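You operate a simulated robot arm through the tools that you are given. There is no shell and no other tool. Be economical: measure what you need, move in short steps, check, and stop when the job is done.

The job below is to be done with a simulated robot arm. You get a single attempt, and the scene is never put back.

JOB
Take the green tape roll on the top of the sample bench and put it away on the tape shelf. Then put the grey sack on the top of the sample bench away on the upper shelf under the board stack. Then put one of the key fobs from the site board shelf on top of the white hawk. Then put the small orange sponge on the low shelf of the window bench. Then take the beige bead on the top of the board stack and put it away on the shelf under the sorter. Then take the wood block on the top of the board stack and put it away on the lower shelf of the boarded wall. Keep to this order. Set down upright: grey sack.

It is judged by the outcome, as a careful person would: the job done as asked, and still so three seconds after it is handed in. It fails if anything else is knocked over, pushed out of place, dropped, spilled or broken.

ROBOT AND FRAMES
A 7-joint arm with a two-finger parallel gripper on a trunk, on a base that drives. Base frame: it is fixed to the floor where the robot stands at the start and does not move with it; the origin is under the middle of the robot, x ahead of it, y to its left, z up; the surface under the hand at the start is at about z = 800. Units: mm, degrees, N and s.
Its first joint turns from -149.0 to 149.0 degrees. Places, roughly: beige bead (3x12x3 cm) [2300, -1800, 800]; green tape roll (8x8x5 cm) [1300, 400, 800]; grey sack [1250, 500, 1000]; key fob [1750, -3250, 1000]; low shelf of the window bench [-300, -1600, 400]; lower shelf of the boarded wall (20x111 cm) [2200, -720, 300]; shelf under the sorter [1400, -500, 400]; small orange sponge (11x6x5 cm) [1900, -3300, 900]; tape shelf (15x54 cm) [-420, -1940, 1280]; upper shelf under the board stack [2300, -1700, 400]; white hawk (20x20x13 cm) [1700, 700, 800]; wood block (10x5x5 cm) [2600, -1700, 800]. Payload 3.5 kg.
The tool frame sits at the grasp point between the pads (the TCP): z along the fingers, y along the line on which they close. The tips reach 23 mm beyond it. Largest opening 94 mm; finger width 38, thickness 10; the body of the gripper, 54 by 96 mm, starts 39 mm behind the TCP.
Orientation is that of the tool frame in the base frame, as a unit quaternion [x, y, z, w]. With the fingers straight down and closing along the base's y, the tool's x points along the base's -x, its y along +y and its z along -z.

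CONTROLS
- The arm moves only by the tool servo_tool. Its argument "steps" is a list of rows, each an object of numbers (a shift or turn left out is 0, a gripper value left out holds the last): "x", "y", "z": the shift along the tool's x, y, z in units of 50 mm (1.0 is 50 mm); "rx", "ry", "rz": the turn, a rotation vector about the tool's x, y, z in units of 8 degrees (1.0 is 8 degrees); "grip": the closure in counts, from 0 (fully open) to 255 (shut). In form: [{"x": .., "y": .., "z": .., "rx": .., "ry": .., "rz": .., "grip": ..}, ...]. A call has 1 to 20 rows; each row shifts and turns the commanded pose from where the row before left it, along the tool's axes as they then stand. A call with a number of a shift or a turn outside -1 to 1 is refused whole. A row lasts 0.2 s, in which the tool goes at most 50 mm and 8.6 degrees; a call with a longer step from one row to the next is refused whole, and so is a gripper value outside its range. Where a pose cannot be reached the arm comes as near as it can. A force on the tool above 40 N (or 10 N above the force at the start of the call, whichever is more), or a blocked arm, ends the call early, and 0.2 s more pass. The fingers move at their own pace (about 153 mm/s each) and stop on an object; they squeeze with about 27 N. The grip force told is the motor's: it shows also when the fingers shut on nothing. Time passes only in rows, and 0.2 s behind the last, so rows that do not move let the fingers close. It gives the time, the measured TCP pose, the force on the tool (base axes), the opening and the grip force at its end, in the units of the frame above (readings bear some noise), with the torque about the TCP (base axes, N m) and any sound that the robot's microphone picked up.
- Cameras (640 x 400 px; columns grow to the right, rows downward): "scene" is now at [-253.5, 144.1, 1275.3]; the picture's right is [-0.51, -0.86, 0.00], its down [-0.46, 0.27, -0.85] and it looks along [0.73, -0.43, -0.53] (base axes); focal length 215 px, centre (320, 200). "wrist" rides on the gripper at [87, 16, -74] in the tool frame; the picture's right is [-0.18, 0.98, 0.00], its down [-0.58, -0.11, -0.81] and it looks along [-0.79, -0.15, 0.59] (tool axes); focal length 243 px, centre (320, 200). There is no depth. A picture from a camera that has moved, and an enlarged one, comes with that camera's place and axes in the base frame and with its lens.
- get_image(camera): a new picture of that camera. The clock stands still meanwhile.
- base_move(legs): drives the robot by 1 to 6 legs, each [ahead, left, turn to the left] in mm, mm and degrees, along the robot's own axes; the way and the turn of a leg run together, so that a leg with both is an arc; at most 1500 mm and 180 degrees a leg. The arm and the cameras ride along, it lands a little off, and it stops where it bumps. It gives what a move gives.
- turn_head(pan, tilt): turns the head with the scene camera to pan (to the left, within 143 degrees either way) and tilt (down, from -29 to 69), counted from straight ahead of the robot. It gives what a move gives.
- enlarge(camera, box): a new picture of the part [left, top, right, bottom] of that camera's present view, enlarged. The clock stands still meanwhile.
- job_done(): hands the job in; it is judged then, once.

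Go step by step. Nothing tells you exact positions but the pictures and the camera data: compare them with the known pose of the tool, close in by small moves and look again before you grip or let go. The budget is 186 turns and 156 pictures, counting those below and the enlarged ones. Unless the task says otherwise, let go and move clear before handing in, and close with one line.

The tools are called after "Emit:" as a command line: name --argument value ..., lists and objects as JSON in quotes. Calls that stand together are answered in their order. servo_tool: Moves the arm, as the interface text tells. Its arguments: {"type":"object","properties":{"steps":{"type":"array"}},"required":["steps"]} The other tools are called the same way: base_move (legs) drives the base; turn_head (pan, tilt) turns the head that bears the scene camera; get_image (camera) takes a picture; enlarge (camera, box) takes an enlarged picture of a part of a camera's view; job_done () hands the job in.

At the start:

```text
clock: 0.0
tool_pos: [935.0, 256.3, 1054.9]
tool_rot: [0.001, 1.0, 0.0, 0.0]
wrist_force: [-0.1, 0.0, 0.7]
moment: [-0.02, 0.02, 0.04]
finger_gap: 93.9
grasp_force: 0.0
robot x, y, heading: [0.5, -1.5, -0.0]
head pan, tilt: [-30.9, 32.2]
```

scene: 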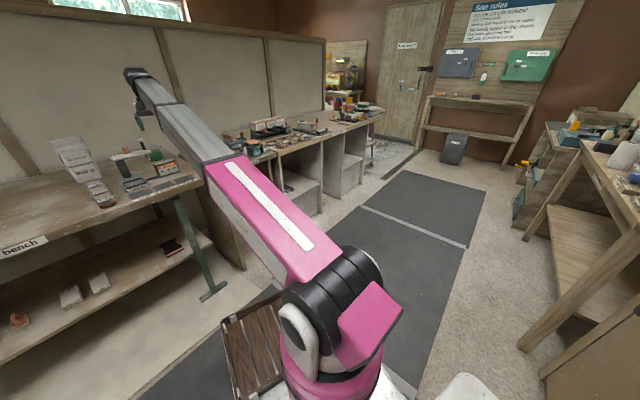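
wrist: 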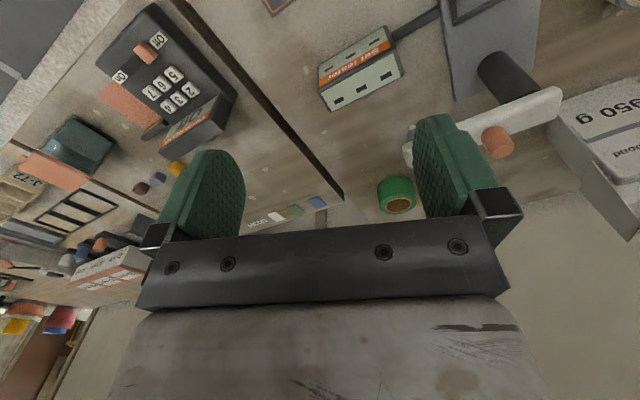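

I see the sample bench ahead-left with the hand over it; the green tape roll shows in the wrist view. I'll look at the scene from several head angles first.

Emit:
turn_head --pan 20 --tilt 25

Emit:
get_image --camera "scene"

Emit:
enlarge --camera "wrist" --box '[300, 0, 640, 240]'

```text
clock: 1.2
tool_pos: [935.3, 256.6, 1054.0]
tool_rot: [0.0, 1.0, 0.0, 0.0]
wrist_force: [-0.3, 0.1, 1.0]
moment: [0.0, 0.0, 0.0]
finger_gap: 94.0
grasp_force: 0.1
robot x, y, heading: [-1.0, -0.5, -0.3]
head pan, tilt: [20.0, 25.0]
```

```text
153 pictures are left
camera scene: at [-243.6, 221.5, 1286.8], right [0.34, -0.94, 0.0], down [-0.4, -0.14, -0.91], along [0.85, 0.31, -0.42], focal length 215 px, centre (320, 200)
```

scene: 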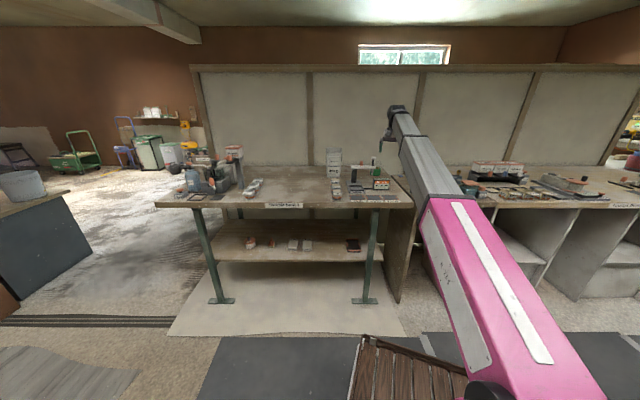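

```text
1.67 times, centred on (470, 120) of wrist
camera zoom: at [848.4, 273.0, 1127.8], right [0.18, 0.98, 0.0], down [0.58, -0.11, 0.81], along [0.79, -0.15, -0.59], focal length 404 px, centre (70, 333)
```

zoom: 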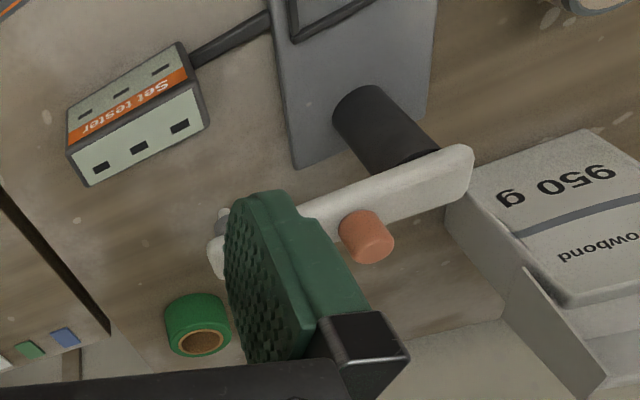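

The tape roll is at about (1266, 354). There's something wooden on the floor right before the robot, so I survey before driving.

Emit:
turn_head --pan 0 --tilt 65

Emit:
get_image --camera "scene"

Emit:
turn_head --pan -75 --tilt 25

Emit:
get_image --camera "scene"

Emit:
turn_head --pan -130 --tilt 20

Emit:
get_image --camera "scene"

Emit:
turn_head --pan 85 --tilt 35

Emit:
get_image --camera "scene"

```text
clock: 2.3
tool_pos: [934.9, 257.3, 1054.7]
tool_rot: [0.0, 1.0, 0.0, -0.001]
wrist_force: [0.0, -0.7, 0.3]
moment: [-0.01, 0.0, 0.03]
finger_gap: 93.7
grasp_force: 0.0
robot x, y, heading: [2.6, -0.3, -0.2]
head pan, tilt: [0.0, 65.0]
```

```text
151 pictures are left
camera scene: at [-269.4, 190.1, 1231.2], right [0.0, -1.0, 0.0], down [-0.91, 0.0, -0.42], along [0.42, 0.0, -0.91], focal length 215 px, centre (320, 200)
```

scene: 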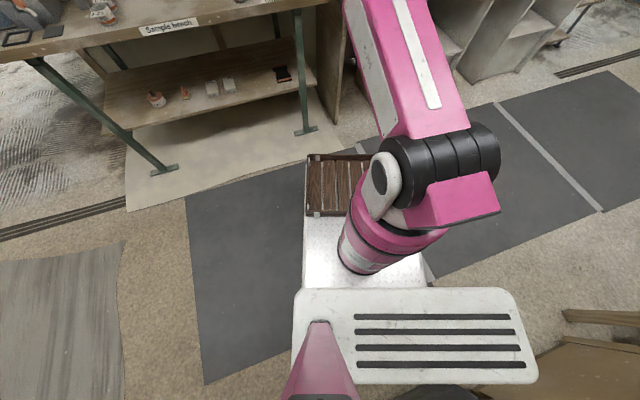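

```text
clock: 3.7
tool_pos: [934.9, 257.2, 1054.9]
tool_rot: [0.0, 1.0, -0.001, 0.0]
wrist_force: [-1.1, -0.3, 0.5]
moment: [0.02, 0.03, 0.0]
finger_gap: 94.1
grasp_force: 0.1
robot x, y, heading: [1.3, -3.7, -0.1]
head pan, tilt: [-75.0, 25.0]
```

```text
150 pictures are left
camera scene: at [-306.3, 101.1, 1286.8], right [-0.97, -0.26, 0.0], down [-0.11, 0.41, -0.91], along [0.24, -0.88, -0.42], focal length 215 px, centre (320, 200)
```

scene: 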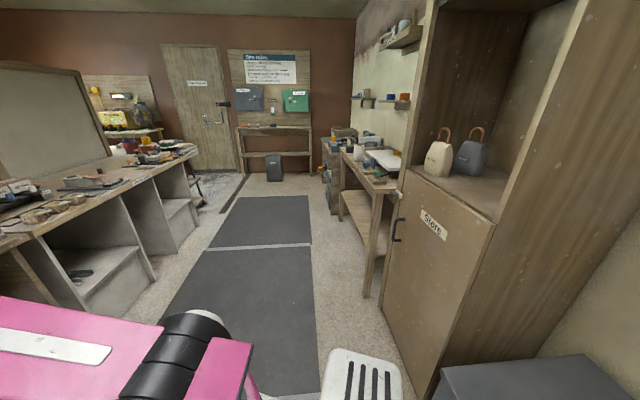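

```text
clock: 5.0
tool_pos: [935.6, 256.8, 1054.9]
tool_rot: [0.0, 1.0, 0.0, 0.001]
wrist_force: [-0.1, 0.0, -1.8]
moment: [0.01, -0.04, 0.0]
finger_gap: 94.2
grasp_force: 0.1
robot x, y, heading: [0.3, -1.3, -0.2]
head pan, tilt: [-130.0, 20.0]
```

```text
149 pictures are left
camera scene: at [-390.0, 118.7, 1294.9], right [-0.77, 0.64, 0.0], down [0.22, 0.26, -0.94], along [-0.6, -0.72, -0.34], focal length 215 px, centre (320, 200)
```

scene: 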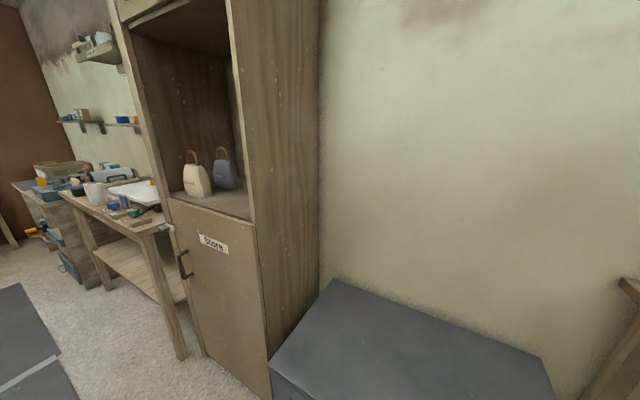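

```text
clock: 8.1
tool_pos: [934.5, 256.4, 1054.6]
tool_rot: [0.0, 1.0, -0.001, 0.0]
wrist_force: [-0.1, 0.1, 0.6]
moment: [0.01, 0.0, -0.02]
finger_gap: 93.8
grasp_force: 0.2
robot x, y, heading: [0.5, -4.6, 0.2]
head pan, tilt: [85.0, 35.0]
```

```text
148 pictures are left
camera scene: at [-322.5, 277.8, 1271.0], right [1.0, -0.09, 0.0], down [-0.05, -0.57, -0.82], along [0.07, 0.82, -0.57], focal length 215 px, centre (320, 200)
```

scene: 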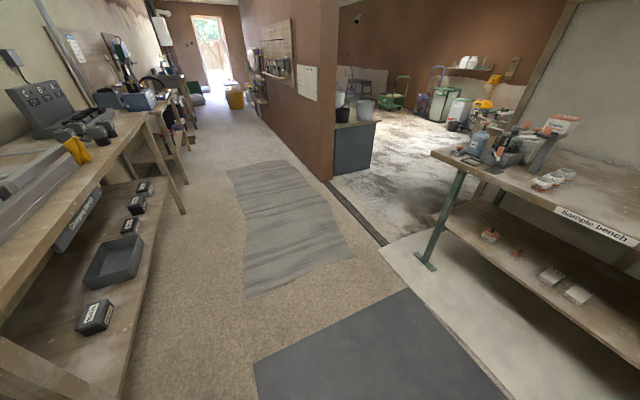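

The wooden slats are part of the robot. The sample bench is turned about 19° in the frame; I look closer at what stands on it.

Emit:
turn_head --pan 20 --tilt 25

Emit:
enlarge --camera "scene" --box '[300, 140, 420, 215]'

Emit:
get_image --camera "wrist"

```text
clock: 9.4
tool_pos: [934.8, 256.6, 1055.2]
tool_rot: [0.0, 1.0, 0.001, 0.0]
wrist_force: [-0.1, 1.1, -0.6]
moment: [-0.05, -0.01, -0.02]
finger_gap: 94.1
grasp_force: 0.1
robot x, y, heading: [-4.6, -0.8, 0.1]
head pan, tilt: [20.0, 25.0]
```

```text
5.33 times, centred on (360, 178) of scene
camera zoom: at [-243.6, 221.6, 1286.8], right [0.34, -0.94, 0.0], down [-0.4, -0.14, -0.91], along [0.85, 0.31, -0.42], focal length 1148 px, centre (107, 320)
```

zoom: 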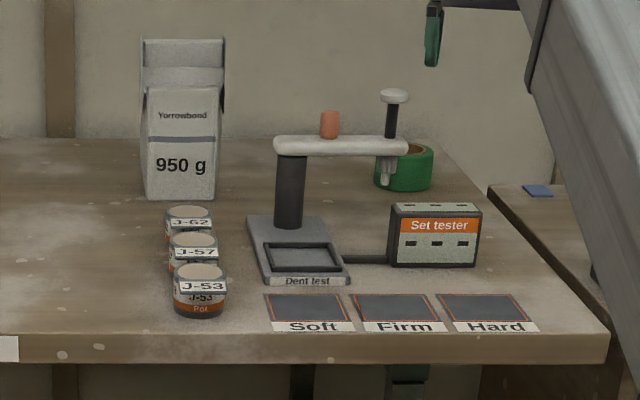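

```text
146 pictures are left
camera wrist: at [848.4, 273.1, 1127.8], right [0.18, 0.98, 0.0], down [0.58, -0.11, 0.81], along [0.79, -0.15, -0.59], focal length 243 px, centre (320, 200)
```

wrist: 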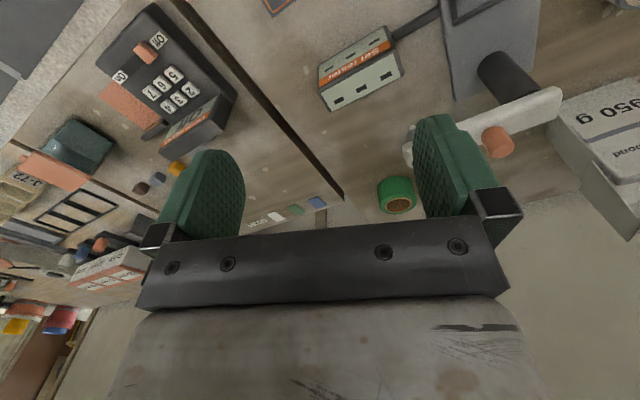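

The roll is at about (1280, 355), with the dent tester in front of it and the 200 mm tall "950 g" sack to its left. I raise and centre the arm before driving up square to the bench.

Emit:
servo_tool --steps '[{"z": -1}, {"z": -1}, {"z": -1}, {"y": -1}, {"y": -1}, {"y": -1}, {"y": -1}, {"y": -1}, {"x": 0.7}, {}]'

Emit:
base_move --legs '[[0, 0, 19], [300, -75, 0]]'

Emit:
turn_head --pan 0 --tilt 45

Emit:
get_image --camera "scene"

Emit:
get_image --camera "wrist"

```text
clock: 10.2
tool_pos: [937.6, 256.0, 1182.4]
tool_rot: [0.002, 1.0, 0.0, 0.008]
wrist_force: [6.5, -0.9, -9.9]
moment: [-0.08, -0.58, -0.04]
finger_gap: 94.2
grasp_force: 0.1
robot x, y, heading: [0.2, -0.5, 0.1]
head pan, tilt: [20.0, 25.0]
stopped in row 3: the force on the tool passed its limit at 76 N (the readings are from after the stop); the commanded pose is now the measured one
```

```text
clock: 13.3
tool_pos: [1115.5, 573.7, 1181.8]
tool_rot: [-0.163, 0.987, 0.002, 0.009]
wrist_force: [9.7, 7.0, -28.3]
moment: [0.09, -1.9, -0.45]
finger_gap: 93.9
grasp_force: 0.1
robot x, y, heading: [311.3, 26.8, 18.9]
head pan, tilt: [20.0, 25.0]
```

```text
clock: 14.2
tool_pos: [1114.3, 574.0, 1182.1]
tool_rot: [-0.163, 0.987, 0.001, 0.008]
wrist_force: [5.2, 3.2, -12.8]
moment: [0.09, -0.75, -0.13]
finger_gap: 94.2
grasp_force: 0.2
robot x, y, heading: [312.9, 30.2, 18.8]
head pan, tilt: [0.0, 45.0]
```

```text
145 pictures are left
camera scene: at [13.6, 126.1, 1256.3], right [0.33, -0.95, 0.0], down [-0.67, -0.23, -0.71], along [0.67, 0.23, -0.71], focal length 215 px, centre (320, 200)
```

scene: 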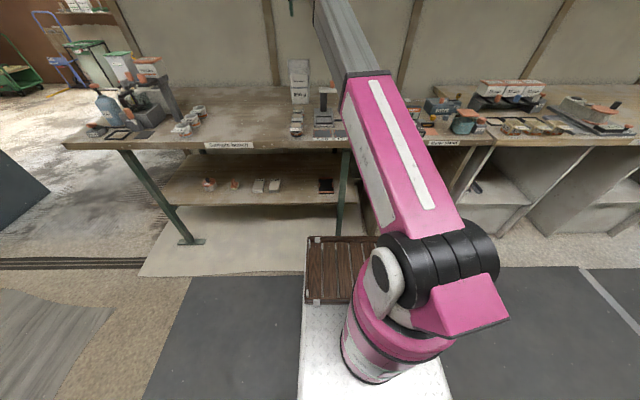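

```text
144 pictures are left
camera wrist: at [1026.2, 561.2, 1253.7], right [-0.14, 0.99, 0.0], down [0.57, 0.08, 0.82], along [0.81, 0.12, -0.58], focal length 243 px, centre (320, 200)
```

wrist: 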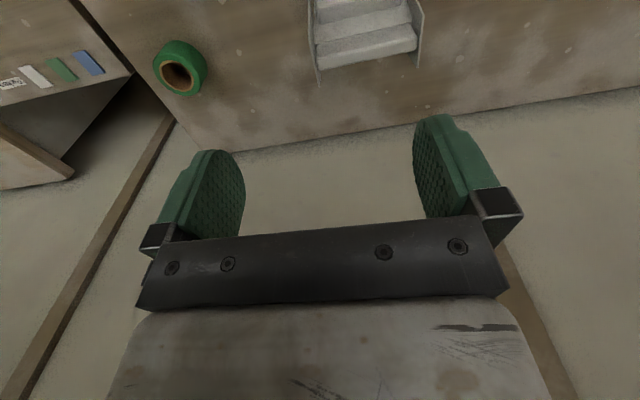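

The upward move hit the arm's reach limit, not an obstacle. I draw the arm inward and recentre it.

Emit:
servo_tool --steps '[{"x": 0.8}, {"x": 0.8}, {"x": 0.8}, {"y": -0.8}, {"y": -0.8}, {"y": -0.8}, {"y": -0.8}, {"y": -0.8}, {}]'

Emit:
get_image --camera "wrist"

```text
clock: 14.6
tool_pos: [1091.7, 566.7, 1182.7]
tool_rot: [-0.165, 0.986, 0.002, 0.012]
wrist_force: [4.4, 1.0, -9.0]
moment: [0.19, -0.52, 0.01]
finger_gap: 94.0
grasp_force: 0.1
robot x, y, heading: [310.0, 28.2, 19.1]
head pan, tilt: [0.0, 45.0]
stopped in row 1: the force on the tool passed its limit at 52 N (the readings are from after the stop); the commanded pose is now the measured one
```

```text
143 pictures are left
camera wrist: at [1002.2, 553.1, 1253.0], right [-0.15, 0.99, 0.0], down [0.56, 0.08, 0.82], along [0.81, 0.12, -0.57], focal length 243 px, centre (320, 200)
```

wrist: 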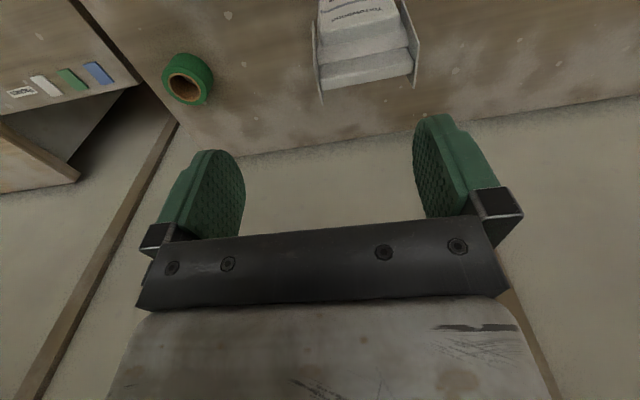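

Quick jerks trip the force limit, so I ramp with smaller steps.

Emit:
servo_tool --steps '[{"x": 0.2}, {"x": 0.4}, {"x": 0.5}, {"x": 0.5, "y": -0.2}, {"x": 0.4, "y": -0.4}, {"x": 0.2, "y": -0.5}, {"y": -0.5}, {"y": -0.5}, {"y": -0.5}, {"y": -0.5}, {"y": -0.5}, {"y": -0.4}, {"y": -0.2}, {}]'

Emit:
get_image --camera "wrist"

```text
clock: 15.1
tool_pos: [1073.6, 560.6, 1182.0]
tool_rot: [-0.166, 0.986, 0.003, 0.016]
wrist_force: [3.8, 1.1, -8.3]
moment: [0.18, -0.5, 0.05]
finger_gap: 93.9
grasp_force: 0.0
robot x, y, heading: [313.1, 27.9, 19.0]
head pan, tilt: [0.0, 45.0]
stopped in row 2: the force on the tool passed its limit at 46 N (the readings are from after the stop); the commanded pose is now the measured one
```

```text
142 pictures are left
camera wrist: at [984.2, 547.1, 1251.9], right [-0.15, 0.99, 0.0], down [0.56, 0.08, 0.83], along [0.82, 0.13, -0.56], focal length 243 px, centre (320, 200)
```

wrist: 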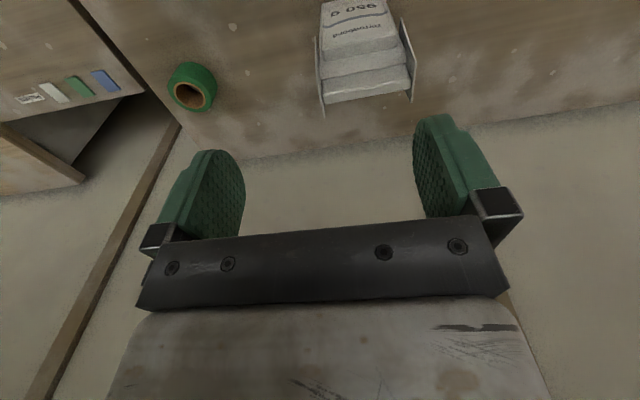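

The arm seems at some joint limit at this height; I go down gently a bit, still well above everything, and then inward.

Emit:
servo_tool --steps '[{"z": 0.1}, {"z": 0.3}, {"z": 0.5}, {"z": 0.5}, {"z": 0.2}, {}]'

```text
clock: 16.5
tool_pos: [1075.6, 560.6, 1100.6]
tool_rot: [-0.167, 0.986, 0.002, 0.016]
wrist_force: [0.2, 0.3, 0.5]
moment: [0.01, 0.01, 0.01]
finger_gap: 94.0
grasp_force: 0.0
robot x, y, heading: [311.8, 28.9, 19.1]
head pan, tilt: [0.0, 45.0]
```

Free again. I centre the hand, turn it 90° so the camera side faces right, away from the dent tester's arm, and drive 100 mm nearer.

Emit:
servo_tool --steps '[{"y": -0.2, "ry": 0.23}, {"y": -0.4}, {"y": -0.6}, {"y": -0.7}, {"y": -0.7}, {"y": -0.7}, {"y": -0.7}, {"y": -0.6}, {"y": -0.4}, {}]'

Emit:
servo_tool --steps '[{"rz": -0.4}, {"rz": -0.8}, {"rz": -0.95}, {"rz": -0.95}, {"rz": -0.95}, {"rz": -0.95}, {"rz": -0.95}, {"rz": -0.95}, {"rz": -0.95}, {"rz": -0.95}, {"rz": -0.95}, {"rz": -0.95}, {"rz": -0.5}, {}]'

Emit:
base_move --legs '[[100, 0, 0]]'

Emit:
get_image --camera "wrist"

Emit:
get_image --camera "scene"

```text
clock: 18.7
tool_pos: [1158.3, 325.4, 1103.1]
tool_rot: [-0.167, 0.986, -0.001, 0.001]
wrist_force: [0.0, 0.0, 0.1]
moment: [0.02, 0.04, 0.01]
finger_gap: 93.8
grasp_force: 0.1
robot x, y, heading: [312.2, 24.8, 19.2]
head pan, tilt: [0.0, 45.0]
```

```text
clock: 19.4
tool_pos: [1159.7, 325.2, 1102.0]
tool_rot: [-0.265, 0.964, 0.0, 0.003]
wrist_force: [0.2, 0.7, -1.7]
moment: [0.05, -0.14, -0.05]
finger_gap: 94.2
grasp_force: 0.0
robot x, y, heading: [314.5, 24.2, 19.3]
head pan, tilt: [0.0, 45.0]
stopped in row 3: the force on the tool passed its limit at 49 N (the readings are from after the stop); the commanded pose is now the measured one
```

```text
clock: 20.6
tool_pos: [1253.0, 359.3, 1100.8]
tool_rot: [-0.265, 0.964, 0.0, 0.002]
wrist_force: [1.2, -0.3, -3.2]
moment: [0.08, -0.18, 0.01]
finger_gap: 94.1
grasp_force: 0.1
robot x, y, heading: [408.0, 58.2, 18.9]
head pan, tilt: [0.0, 45.0]
```

```text
141 pictures are left
camera wrist: at [1170.8, 328.7, 1175.0], right [-0.35, 0.94, 0.0], down [0.55, 0.2, 0.81], along [0.76, 0.28, -0.59], focal length 243 px, centre (320, 200)
```

wrist: 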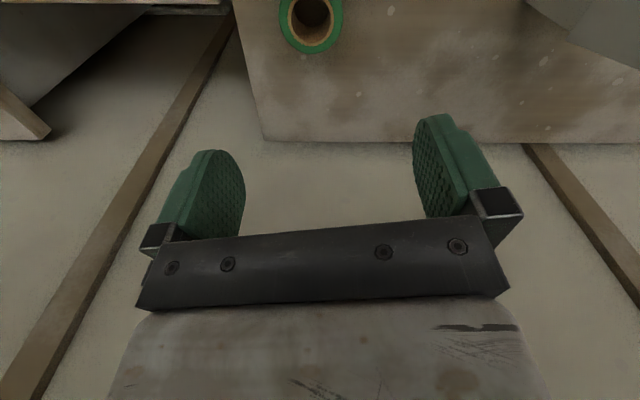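

```text
140 pictures are left
camera scene: at [108.7, 158.4, 1256.2], right [0.33, -0.95, 0.0], down [-0.67, -0.23, -0.71], along [0.67, 0.23, -0.71], focal length 215 px, centre (320, 200)
```

scene: 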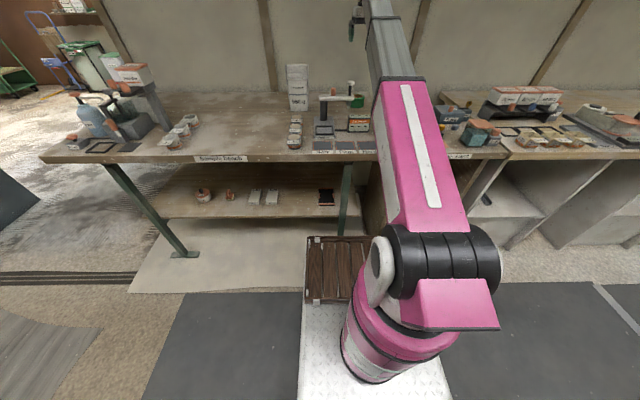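

The roll is at (1272, 356) and the hand is nearly over it. Lower to about 1000, then turn slowly.

Emit:
servo_tool --steps '[{"z": 0.2}, {"z": 0.4}, {"z": 0.5}, {"z": 0.5}, {"z": 0.3}, {"z": 0.1}, {}]'

Emit:
servo_tool --steps '[{"rz": -0.2}, {"rz": -0.4}, {"rz": -0.6}, {"rz": -0.6}, {"rz": -0.6}, {"rz": -0.6}, {"rz": -0.6}, {"rz": -0.6}, {"rz": -0.6}, {"rz": -0.6}, {"rz": -0.6}, {"rz": -0.6}, {"rz": -0.6}, {"rz": -0.6}, {"rz": -0.6}, {"rz": -0.6}, {"rz": -0.6}, {"rz": -0.4}, {"rz": -0.2}, {}]'

Emit:
get_image --camera "wrist"

```text
clock: 22.1
tool_pos: [1253.9, 358.9, 1001.5]
tool_rot: [-0.266, 0.964, -0.001, 0.003]
wrist_force: [1.1, 0.7, -0.6]
moment: [0.01, -0.01, -0.02]
finger_gap: 94.2
grasp_force: 0.0
robot x, y, heading: [405.7, 59.9, 18.9]
head pan, tilt: [0.0, 45.0]
```

```text
clock: 26.4
tool_pos: [1254.8, 359.4, 1002.5]
tool_rot: [0.831, -0.556, 0.003, -0.001]
wrist_force: [0.2, 0.6, -0.1]
moment: [-0.02, -0.02, -0.02]
finger_gap: 94.0
grasp_force: 0.0
robot x, y, heading: [404.4, 58.3, 18.9]
head pan, tilt: [0.0, 45.0]
```

```text
139 pictures are left
camera wrist: at [1272.0, 273.0, 1075.4], right [-0.98, -0.21, -0.01], down [-0.13, 0.58, 0.81], along [-0.16, 0.79, -0.59], focal length 243 px, centre (320, 200)
```

wrist: 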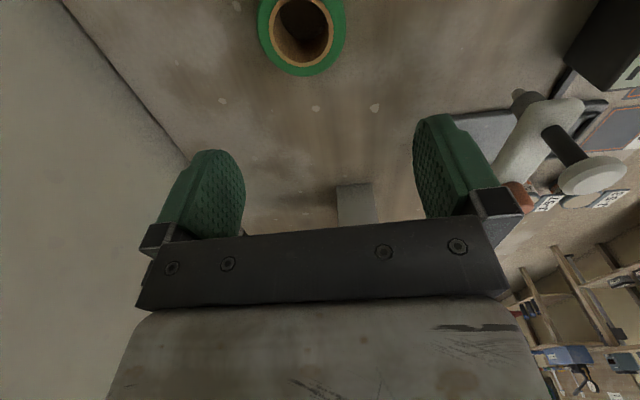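

Roll centre estimated at (1273, 351). I shift over it, lower to about 900 and look again.

Emit:
servo_tool --steps '[{"x": 0.28, "y": -0.27}, {"z": 0.3}, {"z": 0.5}, {"z": 0.5}, {"z": 0.5}, {"z": 0.2}, {}]'

Emit:
get_image --camera "wrist"

Emit:
enlarge --camera "scene" --box '[270, 0, 430, 160]'

```text
clock: 27.9
tool_pos: [1273.7, 350.0, 903.1]
tool_rot: [0.831, -0.556, 0.003, -0.003]
wrist_force: [-0.1, -0.7, -1.2]
moment: [0.02, -0.02, -0.02]
finger_gap: 93.8
grasp_force: 0.1
robot x, y, heading: [402.2, 57.6, 19.0]
head pan, tilt: [0.0, 45.0]
```

```text
138 pictures are left
camera wrist: at [1291.3, 264.2, 976.2], right [-0.98, -0.2, -0.01], down [-0.13, 0.58, 0.81], along [-0.16, 0.79, -0.59], focal length 243 px, centre (320, 200)
```

wrist: 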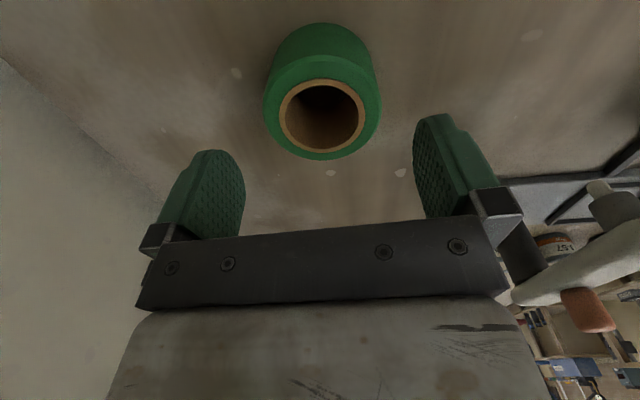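

```text
2.50 times, centred on (350, 80) of scene
camera zoom: at [108.7, 158.4, 1256.2], right [0.33, -0.95, 0.0], down [-0.67, -0.23, -0.71], along [0.67, 0.23, -0.71], focal length 538 px, centre (245, 500)
```

zoom: 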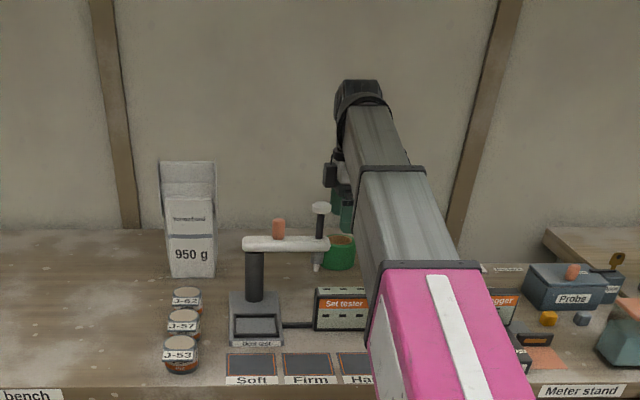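

Hand is centred over the roll. Descend to about z 830 and close.

Emit:
servo_tool --steps '[{"z": 0.2}, {"z": 0.4}, {"z": 0.4}, {"z": 0.3}, {"z": 0.14}, {}, {"grip": 255}, {}, {}]'

Emit:
get_image --camera "wrist"

```text
clock: 29.9
tool_pos: [1274.0, 352.7, 831.4]
tool_rot: [0.831, -0.557, 0.003, -0.002]
wrist_force: [-0.6, 0.2, -1.2]
moment: [-0.01, -0.02, -0.01]
finger_gap: 72.9
grasp_force: 26.9
robot x, y, heading: [403.4, 61.4, 18.9]
head pan, tilt: [0.0, 45.0]
```

```text
136 pictures are left
camera wrist: at [1291.3, 265.8, 904.4], right [-0.98, -0.2, -0.01], down [-0.13, 0.58, 0.81], along [-0.16, 0.79, -0.59], focal length 243 px, centre (320, 200)
```

wrist: 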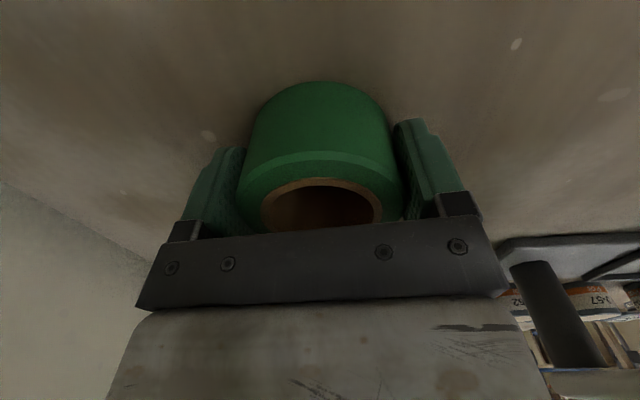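

Gripped at 73 mm. I lift straight up gently, then back the base away from the bench.

Emit:
servo_tool --steps '[{"z": -0.1}, {"z": -0.2}, {"z": -0.4}, {"z": -0.5}, {"z": -0.5}, {"z": -0.5}, {"z": -0.5}, {"z": -0.3}, {"z": -0.1}, {}]'

Emit:
base_move --legs '[[-450, 0, 0]]'

Emit:
turn_head --pan -95 --tilt 15

Emit:
get_image --camera "scene"

Emit:
enlarge --camera "wrist" --box '[120, 0, 640, 325]'

```text
clock: 32.1
tool_pos: [1272.0, 350.5, 984.2]
tool_rot: [0.831, -0.556, 0.003, -0.002]
wrist_force: [-0.4, -0.2, -1.0]
moment: [0.0, 0.03, 0.0]
finger_gap: 72.8
grasp_force: 27.1
robot x, y, heading: [409.3, 61.9, 18.7]
head pan, tilt: [0.0, 45.0]
```

```text
clock: 34.9
tool_pos: [842.2, 205.1, 985.2]
tool_rot: [0.832, -0.555, 0.003, -0.002]
wrist_force: [-0.2, 0.6, -0.2]
moment: [0.01, -0.02, 0.03]
finger_gap: 72.8
grasp_force: 27.1
robot x, y, heading: [-25.1, -90.9, 19.3]
head pan, tilt: [0.0, 45.0]
```

```text
clock: 36.6
tool_pos: [843.4, 205.3, 984.5]
tool_rot: [0.832, -0.555, 0.003, -0.002]
wrist_force: [0.5, -0.3, -1.0]
moment: [0.0, 0.02, -0.02]
finger_gap: 73.1
grasp_force: 27.0
robot x, y, heading: [-22.0, -87.5, 19.2]
head pan, tilt: [-95.0, 15.0]
```

```text
135 pictures are left
camera scene: at [-373.4, -108.4, 1303.0], right [-0.97, -0.25, 0.0], down [-0.06, 0.25, -0.97], along [0.24, -0.94, -0.26], focal length 215 px, centre (320, 200)
```

scene: 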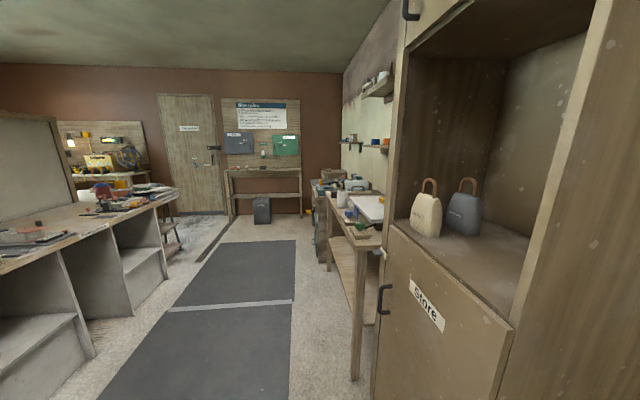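

```text
1.23 times, centred on (380, 162) of wrist
camera zoom: at [860.7, 119.9, 1057.9], right [-0.98, -0.21, -0.01], down [-0.13, 0.58, 0.81], along [-0.16, 0.79, -0.59], focal length 299 px, centre (246, 246)
```

zoom: 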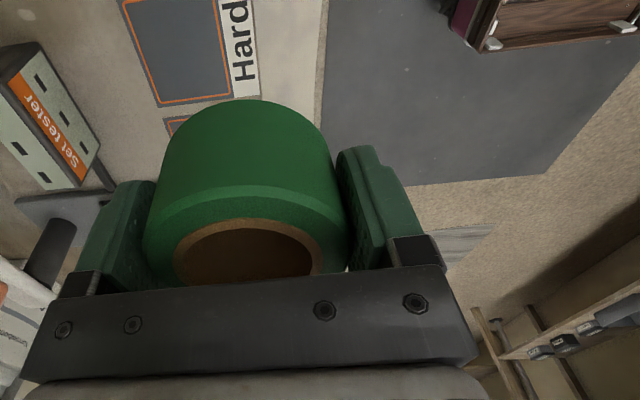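

The tape shelf is high (about 1280) and out of reach with the tool pointing down, so I'll set the roll on a free spot near the front of the sample bench and regrip it with the tool leaning forward. I drive over to the free spot.

Emit:
base_move --legs '[[0, 547, 0], [115, 0, 0]]'

Emit:
turn_head --pan 0 --tilt 40

Emit:
get_image --camera "scene"

Emit:
get_image --camera "wrist"

```text
clock: 40.5
tool_pos: [779.2, 742.1, 985.2]
tool_rot: [0.83, -0.557, 0.003, -0.003]
wrist_force: [0.5, 0.5, -0.9]
moment: [0.0, 0.0, 0.0]
finger_gap: 73.0
grasp_force: 26.6
robot x, y, heading: [-86.9, 449.1, 19.1]
head pan, tilt: [-95.0, 15.0]
```

```text
clock: 42.2
tool_pos: [779.8, 741.4, 983.5]
tool_rot: [0.831, -0.557, 0.002, -0.002]
wrist_force: [0.2, 0.0, -0.6]
moment: [0.0, 0.0, 0.01]
finger_gap: 72.8
grasp_force: 26.7
robot x, y, heading: [-84.2, 452.2, 19.0]
head pan, tilt: [0.0, 40.0]
```

```text
133 pictures are left
camera scene: at [-379.7, 551.6, 1263.5], right [0.32, -0.95, 0.0], down [-0.61, -0.21, -0.77], along [0.72, 0.25, -0.64], focal length 215 px, centre (320, 200)
```

scene: 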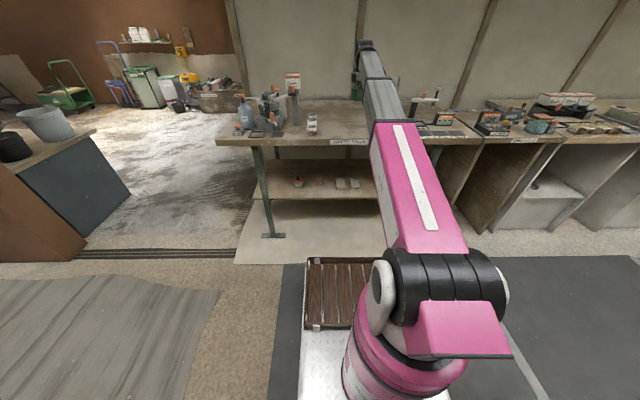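

```text
132 pictures are left
camera wrist: at [797.5, 655.7, 1057.9], right [-0.98, -0.2, -0.01], down [-0.13, 0.58, 0.81], along [-0.16, 0.79, -0.59], focal length 243 px, centre (320, 200)
```

wrist: 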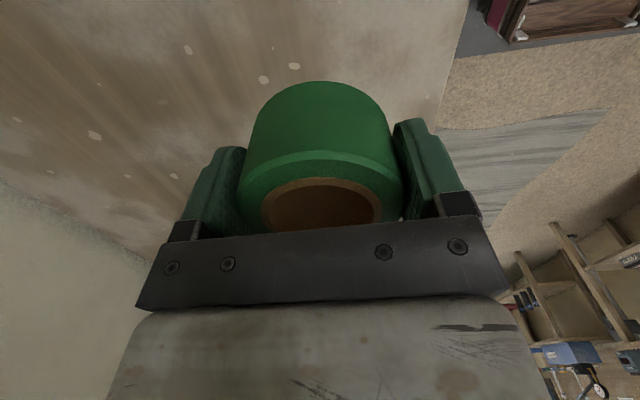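

Clear bench below. Lower to 832 and release, then rise.

Emit:
servo_tool --steps '[{"z": 0.2}, {"z": 0.4}, {"z": 0.5}, {"z": 0.5}, {"z": 0.5}, {"z": 0.4}, {"z": 0.3}, {"z": 0.14}, {"z": 0.1}, {}]'

```text
clock: 44.4
tool_pos: [780.5, 743.2, 832.1]
tool_rot: [0.831, -0.556, 0.002, -0.002]
wrist_force: [0.2, -0.1, -0.9]
moment: [0.0, -0.01, 0.02]
finger_gap: 72.9
grasp_force: 27.3
robot x, y, heading: [-86.9, 454.0, 18.9]
head pan, tilt: [0.0, 40.0]
```

Emit:
servo_tool --steps '[{"z": 0.02}, {}, {"grip": 0}, {}, {}, {"z": -0.2}, {"z": -0.4}, {"z": -0.5}, {"z": -0.5}, {"z": -0.5}, {"z": -0.4}, {"z": -0.2}, {}]'

Emit:
servo_tool --steps '[{"rz": 0.2}, {"rz": 0.4}, {"rz": 0.7}, {"rz": 0.7}, {"rz": 0.7}, {"rz": 0.7}, {"rz": 0.7}, {"rz": 0.7}, {"rz": 0.7}, {"rz": 0.7}, {"rz": 0.7}, {"rz": 0.7}, {"rz": 0.7}, {"rz": 0.7}, {"rz": 0.7}, {"rz": 0.7}, {"rz": 0.7}, {"rz": 0.4}, {"rz": 0.17}, {}]'

Emit:
get_image --camera "wrist"

```text
clock: 47.2
tool_pos: [780.0, 741.9, 967.1]
tool_rot: [0.831, -0.556, 0.002, -0.001]
wrist_force: [-0.6, 0.5, 0.1]
moment: [0.01, 0.02, -0.03]
finger_gap: 94.1
grasp_force: 0.1
robot x, y, heading: [-86.5, 450.6, 19.0]
head pan, tilt: [0.0, 40.0]
```

```text
clock: 51.4
tool_pos: [780.6, 741.3, 967.6]
tool_rot: [-0.164, 0.987, 0.0, 0.004]
wrist_force: [0.2, 0.2, -0.4]
moment: [0.0, 0.02, 0.0]
finger_gap: 94.1
grasp_force: 0.1
robot x, y, heading: [-88.6, 448.0, 19.2]
head pan, tilt: [0.0, 40.0]
```

```text
131 pictures are left
camera wrist: at [692.4, 729.0, 1039.9], right [-0.14, 0.99, 0.0], down [0.58, 0.08, 0.81], along [0.8, 0.12, -0.59], focal length 243 px, centre (320, 200)
```

wrist: 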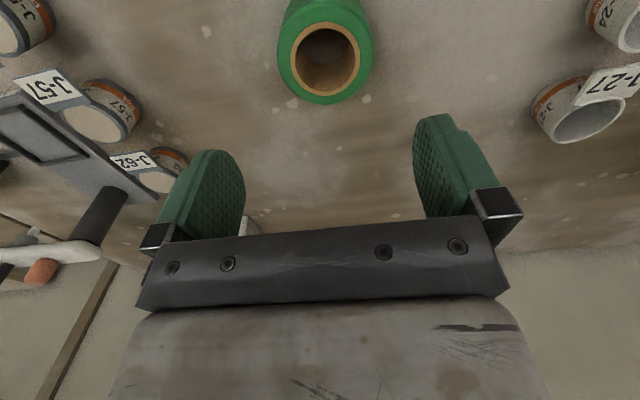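

Roll stands upright at (780, 743). I back off, lower a little, and pitch the tool 60° forward.

Emit:
servo_tool --steps '[{"x": 0.2}, {"x": 0.5}, {"x": 0.6}, {"x": 0.5}, {"x": 0.28, "z": 0.2}, {"z": 0.5}, {"z": 0.5}, {"z": 0.18}, {}]'

Emit:
servo_tool --steps '[{"ry": -0.2}, {"ry": -0.4}, {"ry": -0.6}, {"ry": -0.6}, {"ry": -0.6}, {"ry": -0.6}, {"ry": -0.6}, {"ry": -0.6}, {"ry": -0.6}, {"ry": -0.6}, {"ry": -0.6}, {"ry": -0.6}, {"ry": -0.5}, {"ry": -0.3}, {"ry": -0.1}, {}]'

Emit:
get_image --camera "wrist"

Emit:
get_image --camera "scene"

```text
clock: 53.4
tool_pos: [681.8, 708.9, 897.5]
tool_rot: [-0.165, 0.986, 0.001, 0.002]
wrist_force: [0.6, 0.6, -0.4]
moment: [0.01, 0.01, -0.01]
finger_gap: 94.2
grasp_force: 0.0
robot x, y, heading: [-86.5, 451.8, 18.9]
head pan, tilt: [0.0, 40.0]
```

```text
clock: 56.8
tool_pos: [681.7, 707.6, 896.5]
tool_rot: [-0.142, 0.853, 0.082, 0.496]
wrist_force: [0.2, 0.0, 0.1]
moment: [-0.01, 0.0, -0.02]
finger_gap: 93.9
grasp_force: 0.0
robot x, y, heading: [-84.0, 452.1, 18.7]
head pan, tilt: [0.0, 40.0]
```

```text
130 pictures are left
camera wrist: at [575.5, 688.6, 857.4], right [-0.23, 0.96, 0.16], down [-0.36, -0.24, 0.9], along [0.9, 0.15, 0.4], focal length 243 px, centre (320, 200)
```

wrist: 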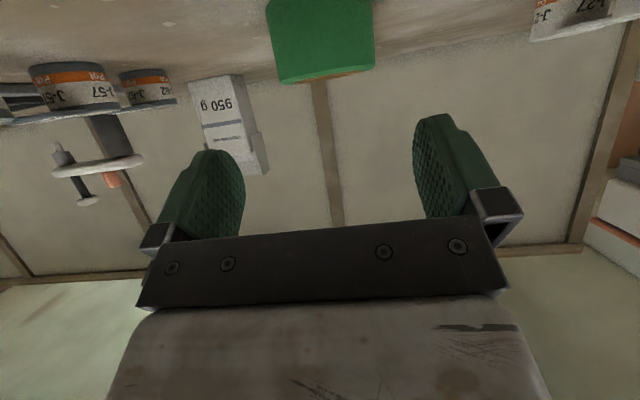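

```text
129 pictures are left
camera scene: at [-379.8, 551.7, 1263.5], right [0.32, -0.95, 0.0], down [-0.61, -0.21, -0.77], along [0.72, 0.25, -0.64], focal length 215 px, centre (320, 200)
```

scene: 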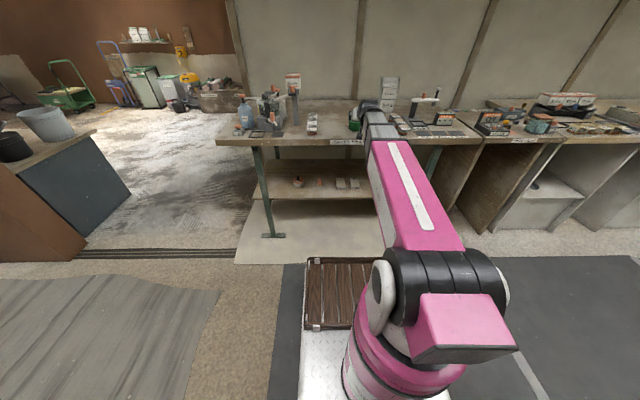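

The camera hangs underneath in this pose and would hit the bench; I roll the hand 180° about its own axis so the camera is on top.

Emit:
servo_tool --steps '[{"rz": -0.2}, {"rz": -0.5}, {"rz": -0.8}, {"rz": -0.8}, {"rz": -0.8}, {"rz": -0.8}, {"rz": -0.8}, {"rz": -0.8}, {"rz": -0.8}, {"rz": -0.8}, {"rz": -0.8}, {"rz": -0.8}, {"rz": -0.8}, {"rz": -0.8}, {"rz": -0.8}, {"rz": -0.8}, {"rz": -0.5}, {"rz": -0.2}, {}]'

Emit:
servo_tool --steps '[{"rz": -0.2}, {"rz": -0.5}, {"rz": -0.8}, {"rz": -0.8}, {"rz": -0.8}, {"rz": -0.8}, {"rz": -0.8}, {"rz": -0.8}, {"rz": -0.8}, {"rz": -0.8}, {"rz": -0.8}, {"rz": -0.8}, {"rz": -0.5}, {"rz": -0.2}, {}]'

Emit:
get_image --camera "wrist"

```text
clock: 60.8
tool_pos: [680.9, 707.6, 896.8]
tool_rot: [0.748, -0.433, 0.329, -0.379]
wrist_force: [0.9, 0.2, 0.2]
moment: [0.01, -0.02, 0.02]
finger_gap: 94.1
grasp_force: 0.1
robot x, y, heading: [-90.5, 449.3, 19.0]
head pan, tilt: [0.0, 40.0]
```

```text
clock: 64.0
tool_pos: [675.8, 726.2, 896.2]
tool_rot: [0.858, 0.107, 0.494, -0.096]
wrist_force: [0.3, 0.1, 0.0]
moment: [-0.01, 0.0, 0.03]
finger_gap: 93.7
grasp_force: 0.0
out of reach, approached as far as the arm can: row 13, 14
robot x, y, heading: [-84.2, 453.0, 18.8]
head pan, tilt: [0.0, 40.0]
```

```text
128 pictures are left
camera wrist: at [660.9, 698.6, 1005.6], right [0.18, -0.96, -0.22], down [-0.98, -0.16, -0.1], along [0.06, 0.23, -0.97], focal length 243 px, centre (320, 200)
```

wrist: 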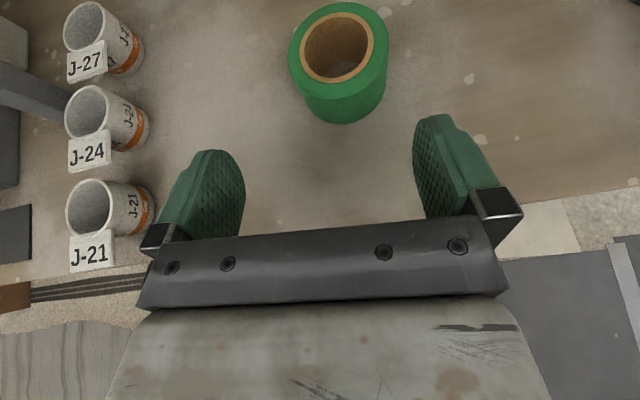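

Camera is now on top (just at a wrist limit, 3° off, acceptable). The roll is at (778, 742); I correct sideways, then advance along the tool and grip.

Emit:
servo_tool --steps '[{"y": 0.15}, {"y": 0.18}, {"z": 0.2}, {"z": 0.4}, {"z": 0.4}, {"z": 0.2}, {}]'

Emit:
get_image --camera "wrist"

```text
clock: 65.6
tool_pos: [723.1, 746.4, 866.1]
tool_rot: [0.857, 0.109, 0.493, -0.098]
wrist_force: [-0.3, 0.3, 0.1]
moment: [-0.01, -0.02, -0.03]
finger_gap: 94.0
grasp_force: 0.0
out of reach, approached as far as the arm can: row 1, 2, 3
robot x, y, heading: [-85.6, 452.0, 19.2]
head pan, tilt: [0.0, 40.0]
```

```text
127 pictures are left
camera wrist: at [708.2, 718.9, 975.5], right [0.19, -0.96, -0.22], down [-0.98, -0.17, -0.1], along [0.06, 0.23, -0.97], focal length 243 px, centre (320, 200)
```

wrist: 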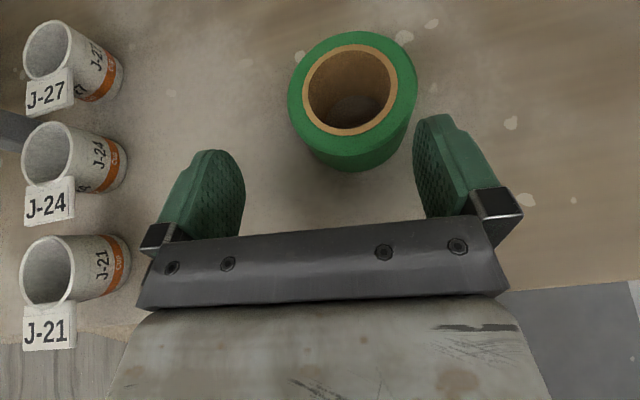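

The wrist limit blocks sideways arm motion to the right, so I shift the base 20 mm right instead.

Emit:
base_move --legs '[[0, -21, 0]]'

Emit:
get_image --camera "wrist"

```text
clock: 66.4
tool_pos: [728.8, 726.6, 866.7]
tool_rot: [0.857, 0.109, 0.494, -0.098]
wrist_force: [0.1, 1.1, -0.5]
moment: [0.01, 0.01, 0.04]
finger_gap: 93.8
grasp_force: 0.0
robot x, y, heading: [-77.9, 431.2, 19.1]
head pan, tilt: [0.0, 40.0]
```

```text
126 pictures are left
camera wrist: at [715.0, 698.8, 975.5], right [0.19, -0.96, -0.22], down [-0.98, -0.17, -0.1], along [0.06, 0.23, -0.97], focal length 243 px, centre (320, 200)
```

wrist: 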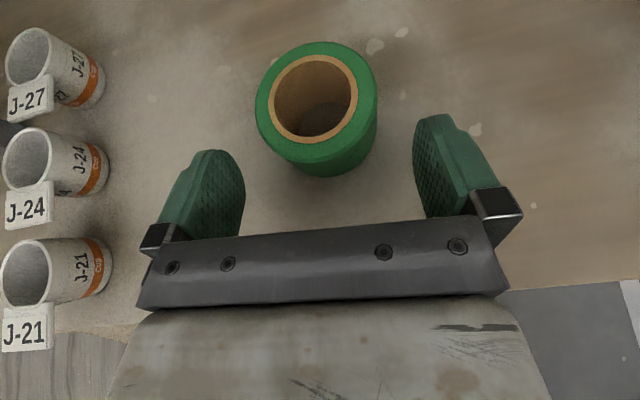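

Now aligned. Advance 57 mm along the tool and close.

Emit:
servo_tool --steps '[{"z": 0.2}, {"z": 0.4}, {"z": 0.35}, {"z": 0.2}, {}, {"grip": 255}, {}, {}]'

Emit:
get_image --camera "wrist"

```text
clock: 68.2
tool_pos: [776.7, 741.8, 838.1]
tool_rot: [0.858, 0.109, 0.493, -0.097]
wrist_force: [2.8, -1.3, 5.4]
moment: [-0.24, -0.19, 0.02]
finger_gap: 71.7
grasp_force: 26.9
robot x, y, heading: [-79.7, 431.6, 18.9]
head pan, tilt: [0.0, 40.0]
```

```text
125 pictures are left
camera wrist: at [762.3, 714.3, 946.9], right [0.19, -0.96, -0.22], down [-0.98, -0.17, -0.1], along [0.06, 0.23, -0.97], focal length 243 px, centre (320, 200)
```

wrist: 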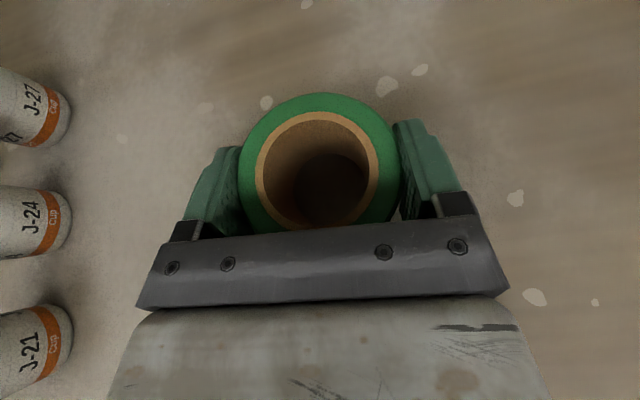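

Regripped. Lift vertically about 120 mm, then back off and look toward the tape shelf.

Emit:
servo_tool --steps '[{"x": 0.09, "z": -0.05}, {"x": 0.26, "z": -0.15}, {"x": 0.43, "z": -0.25}, {"x": 0.43, "z": -0.25}, {"x": 0.43, "z": -0.25}, {"x": 0.3, "z": -0.17}, {"x": 0.15, "z": -0.08}, {}]'

Emit:
base_move --legs '[[-150, 0, 0], [0, -1200, 0]]'

Emit:
turn_head --pan -125 --tilt 20

Emit:
get_image --camera "scene"

```text
clock: 70.0
tool_pos: [777.0, 738.5, 957.9]
tool_rot: [0.858, 0.104, 0.495, -0.094]
wrist_force: [0.4, -0.1, -0.6]
moment: [0.0, 0.02, 0.01]
finger_gap: 71.4
grasp_force: 26.9
out of reach, approached as far as the arm can: row 6
robot x, y, heading: [-78.5, 429.1, 18.9]
head pan, tilt: [0.0, 40.0]
```

```text
clock: 77.1
tool_pos: [1031.4, -444.0, 957.4]
tool_rot: [0.857, 0.111, 0.494, -0.099]
wrist_force: [-0.1, 0.2, -0.6]
moment: [-0.02, -0.01, -0.03]
finger_gap: 71.5
grasp_force: 27.1
robot x, y, heading: [181.5, -762.7, 20.0]
head pan, tilt: [0.0, 40.0]
```

```text
clock: 79.2
tool_pos: [1032.2, -442.2, 957.2]
tool_rot: [0.857, 0.111, 0.493, -0.099]
wrist_force: [0.2, -0.4, -0.8]
moment: [0.01, 0.02, -0.02]
finger_gap: 71.4
grasp_force: 27.5
robot x, y, heading: [183.2, -764.2, 20.0]
head pan, tilt: [-125.0, 20.0]
```

```text
124 pictures are left
camera scene: at [-219.4, -788.3, 1294.9], right [-0.97, 0.26, 0.0], down [0.09, 0.33, -0.94], along [-0.24, -0.91, -0.34], focal length 215 px, centre (320, 200)
```

scene: 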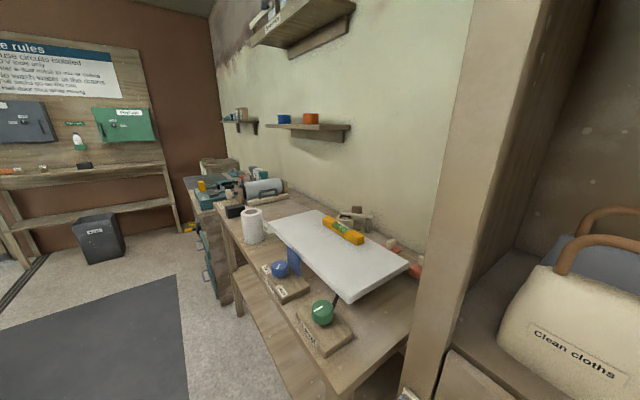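

The tape shelf is the small one holding a blue and an orange roll. I zoom in on it.

Emit:
enlarge --camera "scene" --box '[220, 90, 380, 190]'

Emit:
turn_head --pan -100 --tilt 55

Emit:
get_image --camera "scene"

```text
4.00 times, centred on (300, 140) of scene
camera zoom: at [-219.4, -788.3, 1294.9], right [-0.97, 0.26, 0.0], down [0.09, 0.33, -0.94], along [-0.24, -0.91, -0.34], focal length 861 px, centre (400, 440)
```

zoom: 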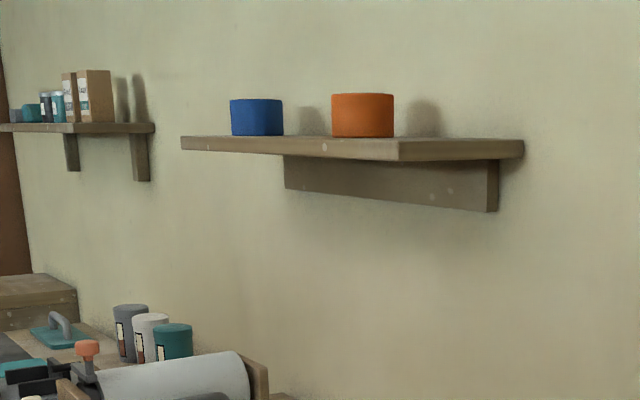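

```text
clock: 80.2
tool_pos: [1031.8, -443.0, 957.8]
tool_rot: [0.857, 0.111, 0.493, -0.099]
wrist_force: [0.5, 0.4, -0.6]
moment: [0.02, 0.05, 0.04]
finger_gap: 71.4
grasp_force: 27.1
robot x, y, heading: [179.5, -762.8, 19.9]
head pan, tilt: [-100.0, 55.0]
```

```text
122 pictures are left
camera scene: at [-182.8, -769.5, 1242.9], right [-0.99, -0.17, 0.0], down [-0.14, 0.81, -0.57], along [0.1, -0.57, -0.82], focal length 215 px, centre (320, 200)
```

scene: 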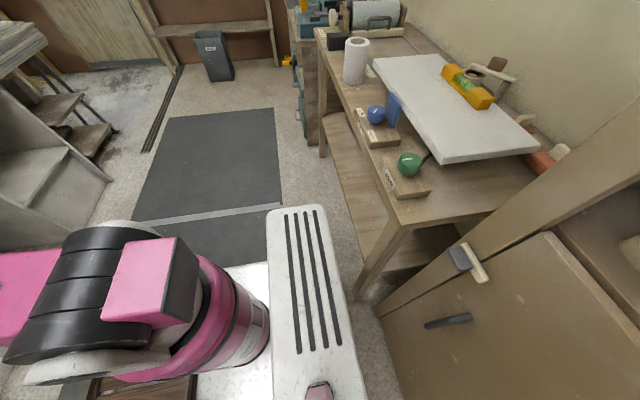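

Shelf geometry fits: spot between the rolls at about (-405, -1983), top z≈1282. I retract the arm along the tool axis, then strafe down the aisle and turn round to face the window wall.

Emit:
servo_tool --steps '[{"z": -0.2}, {"z": -0.4}, {"z": -0.6}, {"z": -0.6}, {"z": -0.6}, {"z": -0.6}, {"z": -0.6}, {"z": -0.6}, {"z": -0.6}, {"z": -0.6}, {"z": -0.6}, {"z": -0.6}, {"z": -0.4}, {"z": -0.2}, {}]'

Emit:
base_move --legs '[[70, 0, 0], [0, -960, 0], [0, 0, -90]]'

Emit:
turn_head --pan -60 --tilt 30

Emit:
get_image --camera "scene"

```text
clock: 83.4
tool_pos: [734.9, -545.3, 1136.2]
tool_rot: [0.857, 0.111, 0.494, -0.099]
wrist_force: [0.9, -0.1, 0.0]
moment: [0.0, 0.01, -0.02]
finger_gap: 71.3
grasp_force: 27.3
robot x, y, heading: [178.1, -761.9, 19.8]
head pan, tilt: [-100.0, 55.0]
```

```text
clock: 92.9
tool_pos: [787.1, -2219.9, 1135.9]
tool_rot: [0.681, -0.531, 0.417, 0.282]
wrist_force: [0.6, -0.2, -0.3]
moment: [-0.04, -0.01, -0.02]
finger_gap: 71.2
grasp_force: 27.1
robot x, y, heading: [579.6, -1661.5, -70.9]
head pan, tilt: [-100.0, 55.0]
```

```text
clock: 94.0
tool_pos: [785.6, -2218.7, 1135.2]
tool_rot: [0.681, -0.532, 0.417, 0.283]
wrist_force: [0.4, 0.1, -0.6]
moment: [0.01, -0.01, 0.01]
finger_gap: 71.1
grasp_force: 27.3
robot x, y, heading: [569.0, -1662.0, -71.1]
head pan, tilt: [-60.0, 30.0]
```

```text
121 pictures are left
camera scene: at [584.5, -1356.1, 1278.8], right [-0.76, 0.65, 0.0], down [0.33, 0.38, -0.87], along [-0.57, -0.65, -0.5], focal length 215 px, centre (320, 200)
```

scene: 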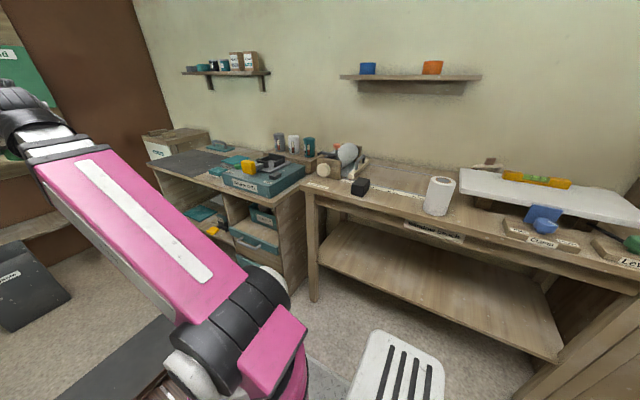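

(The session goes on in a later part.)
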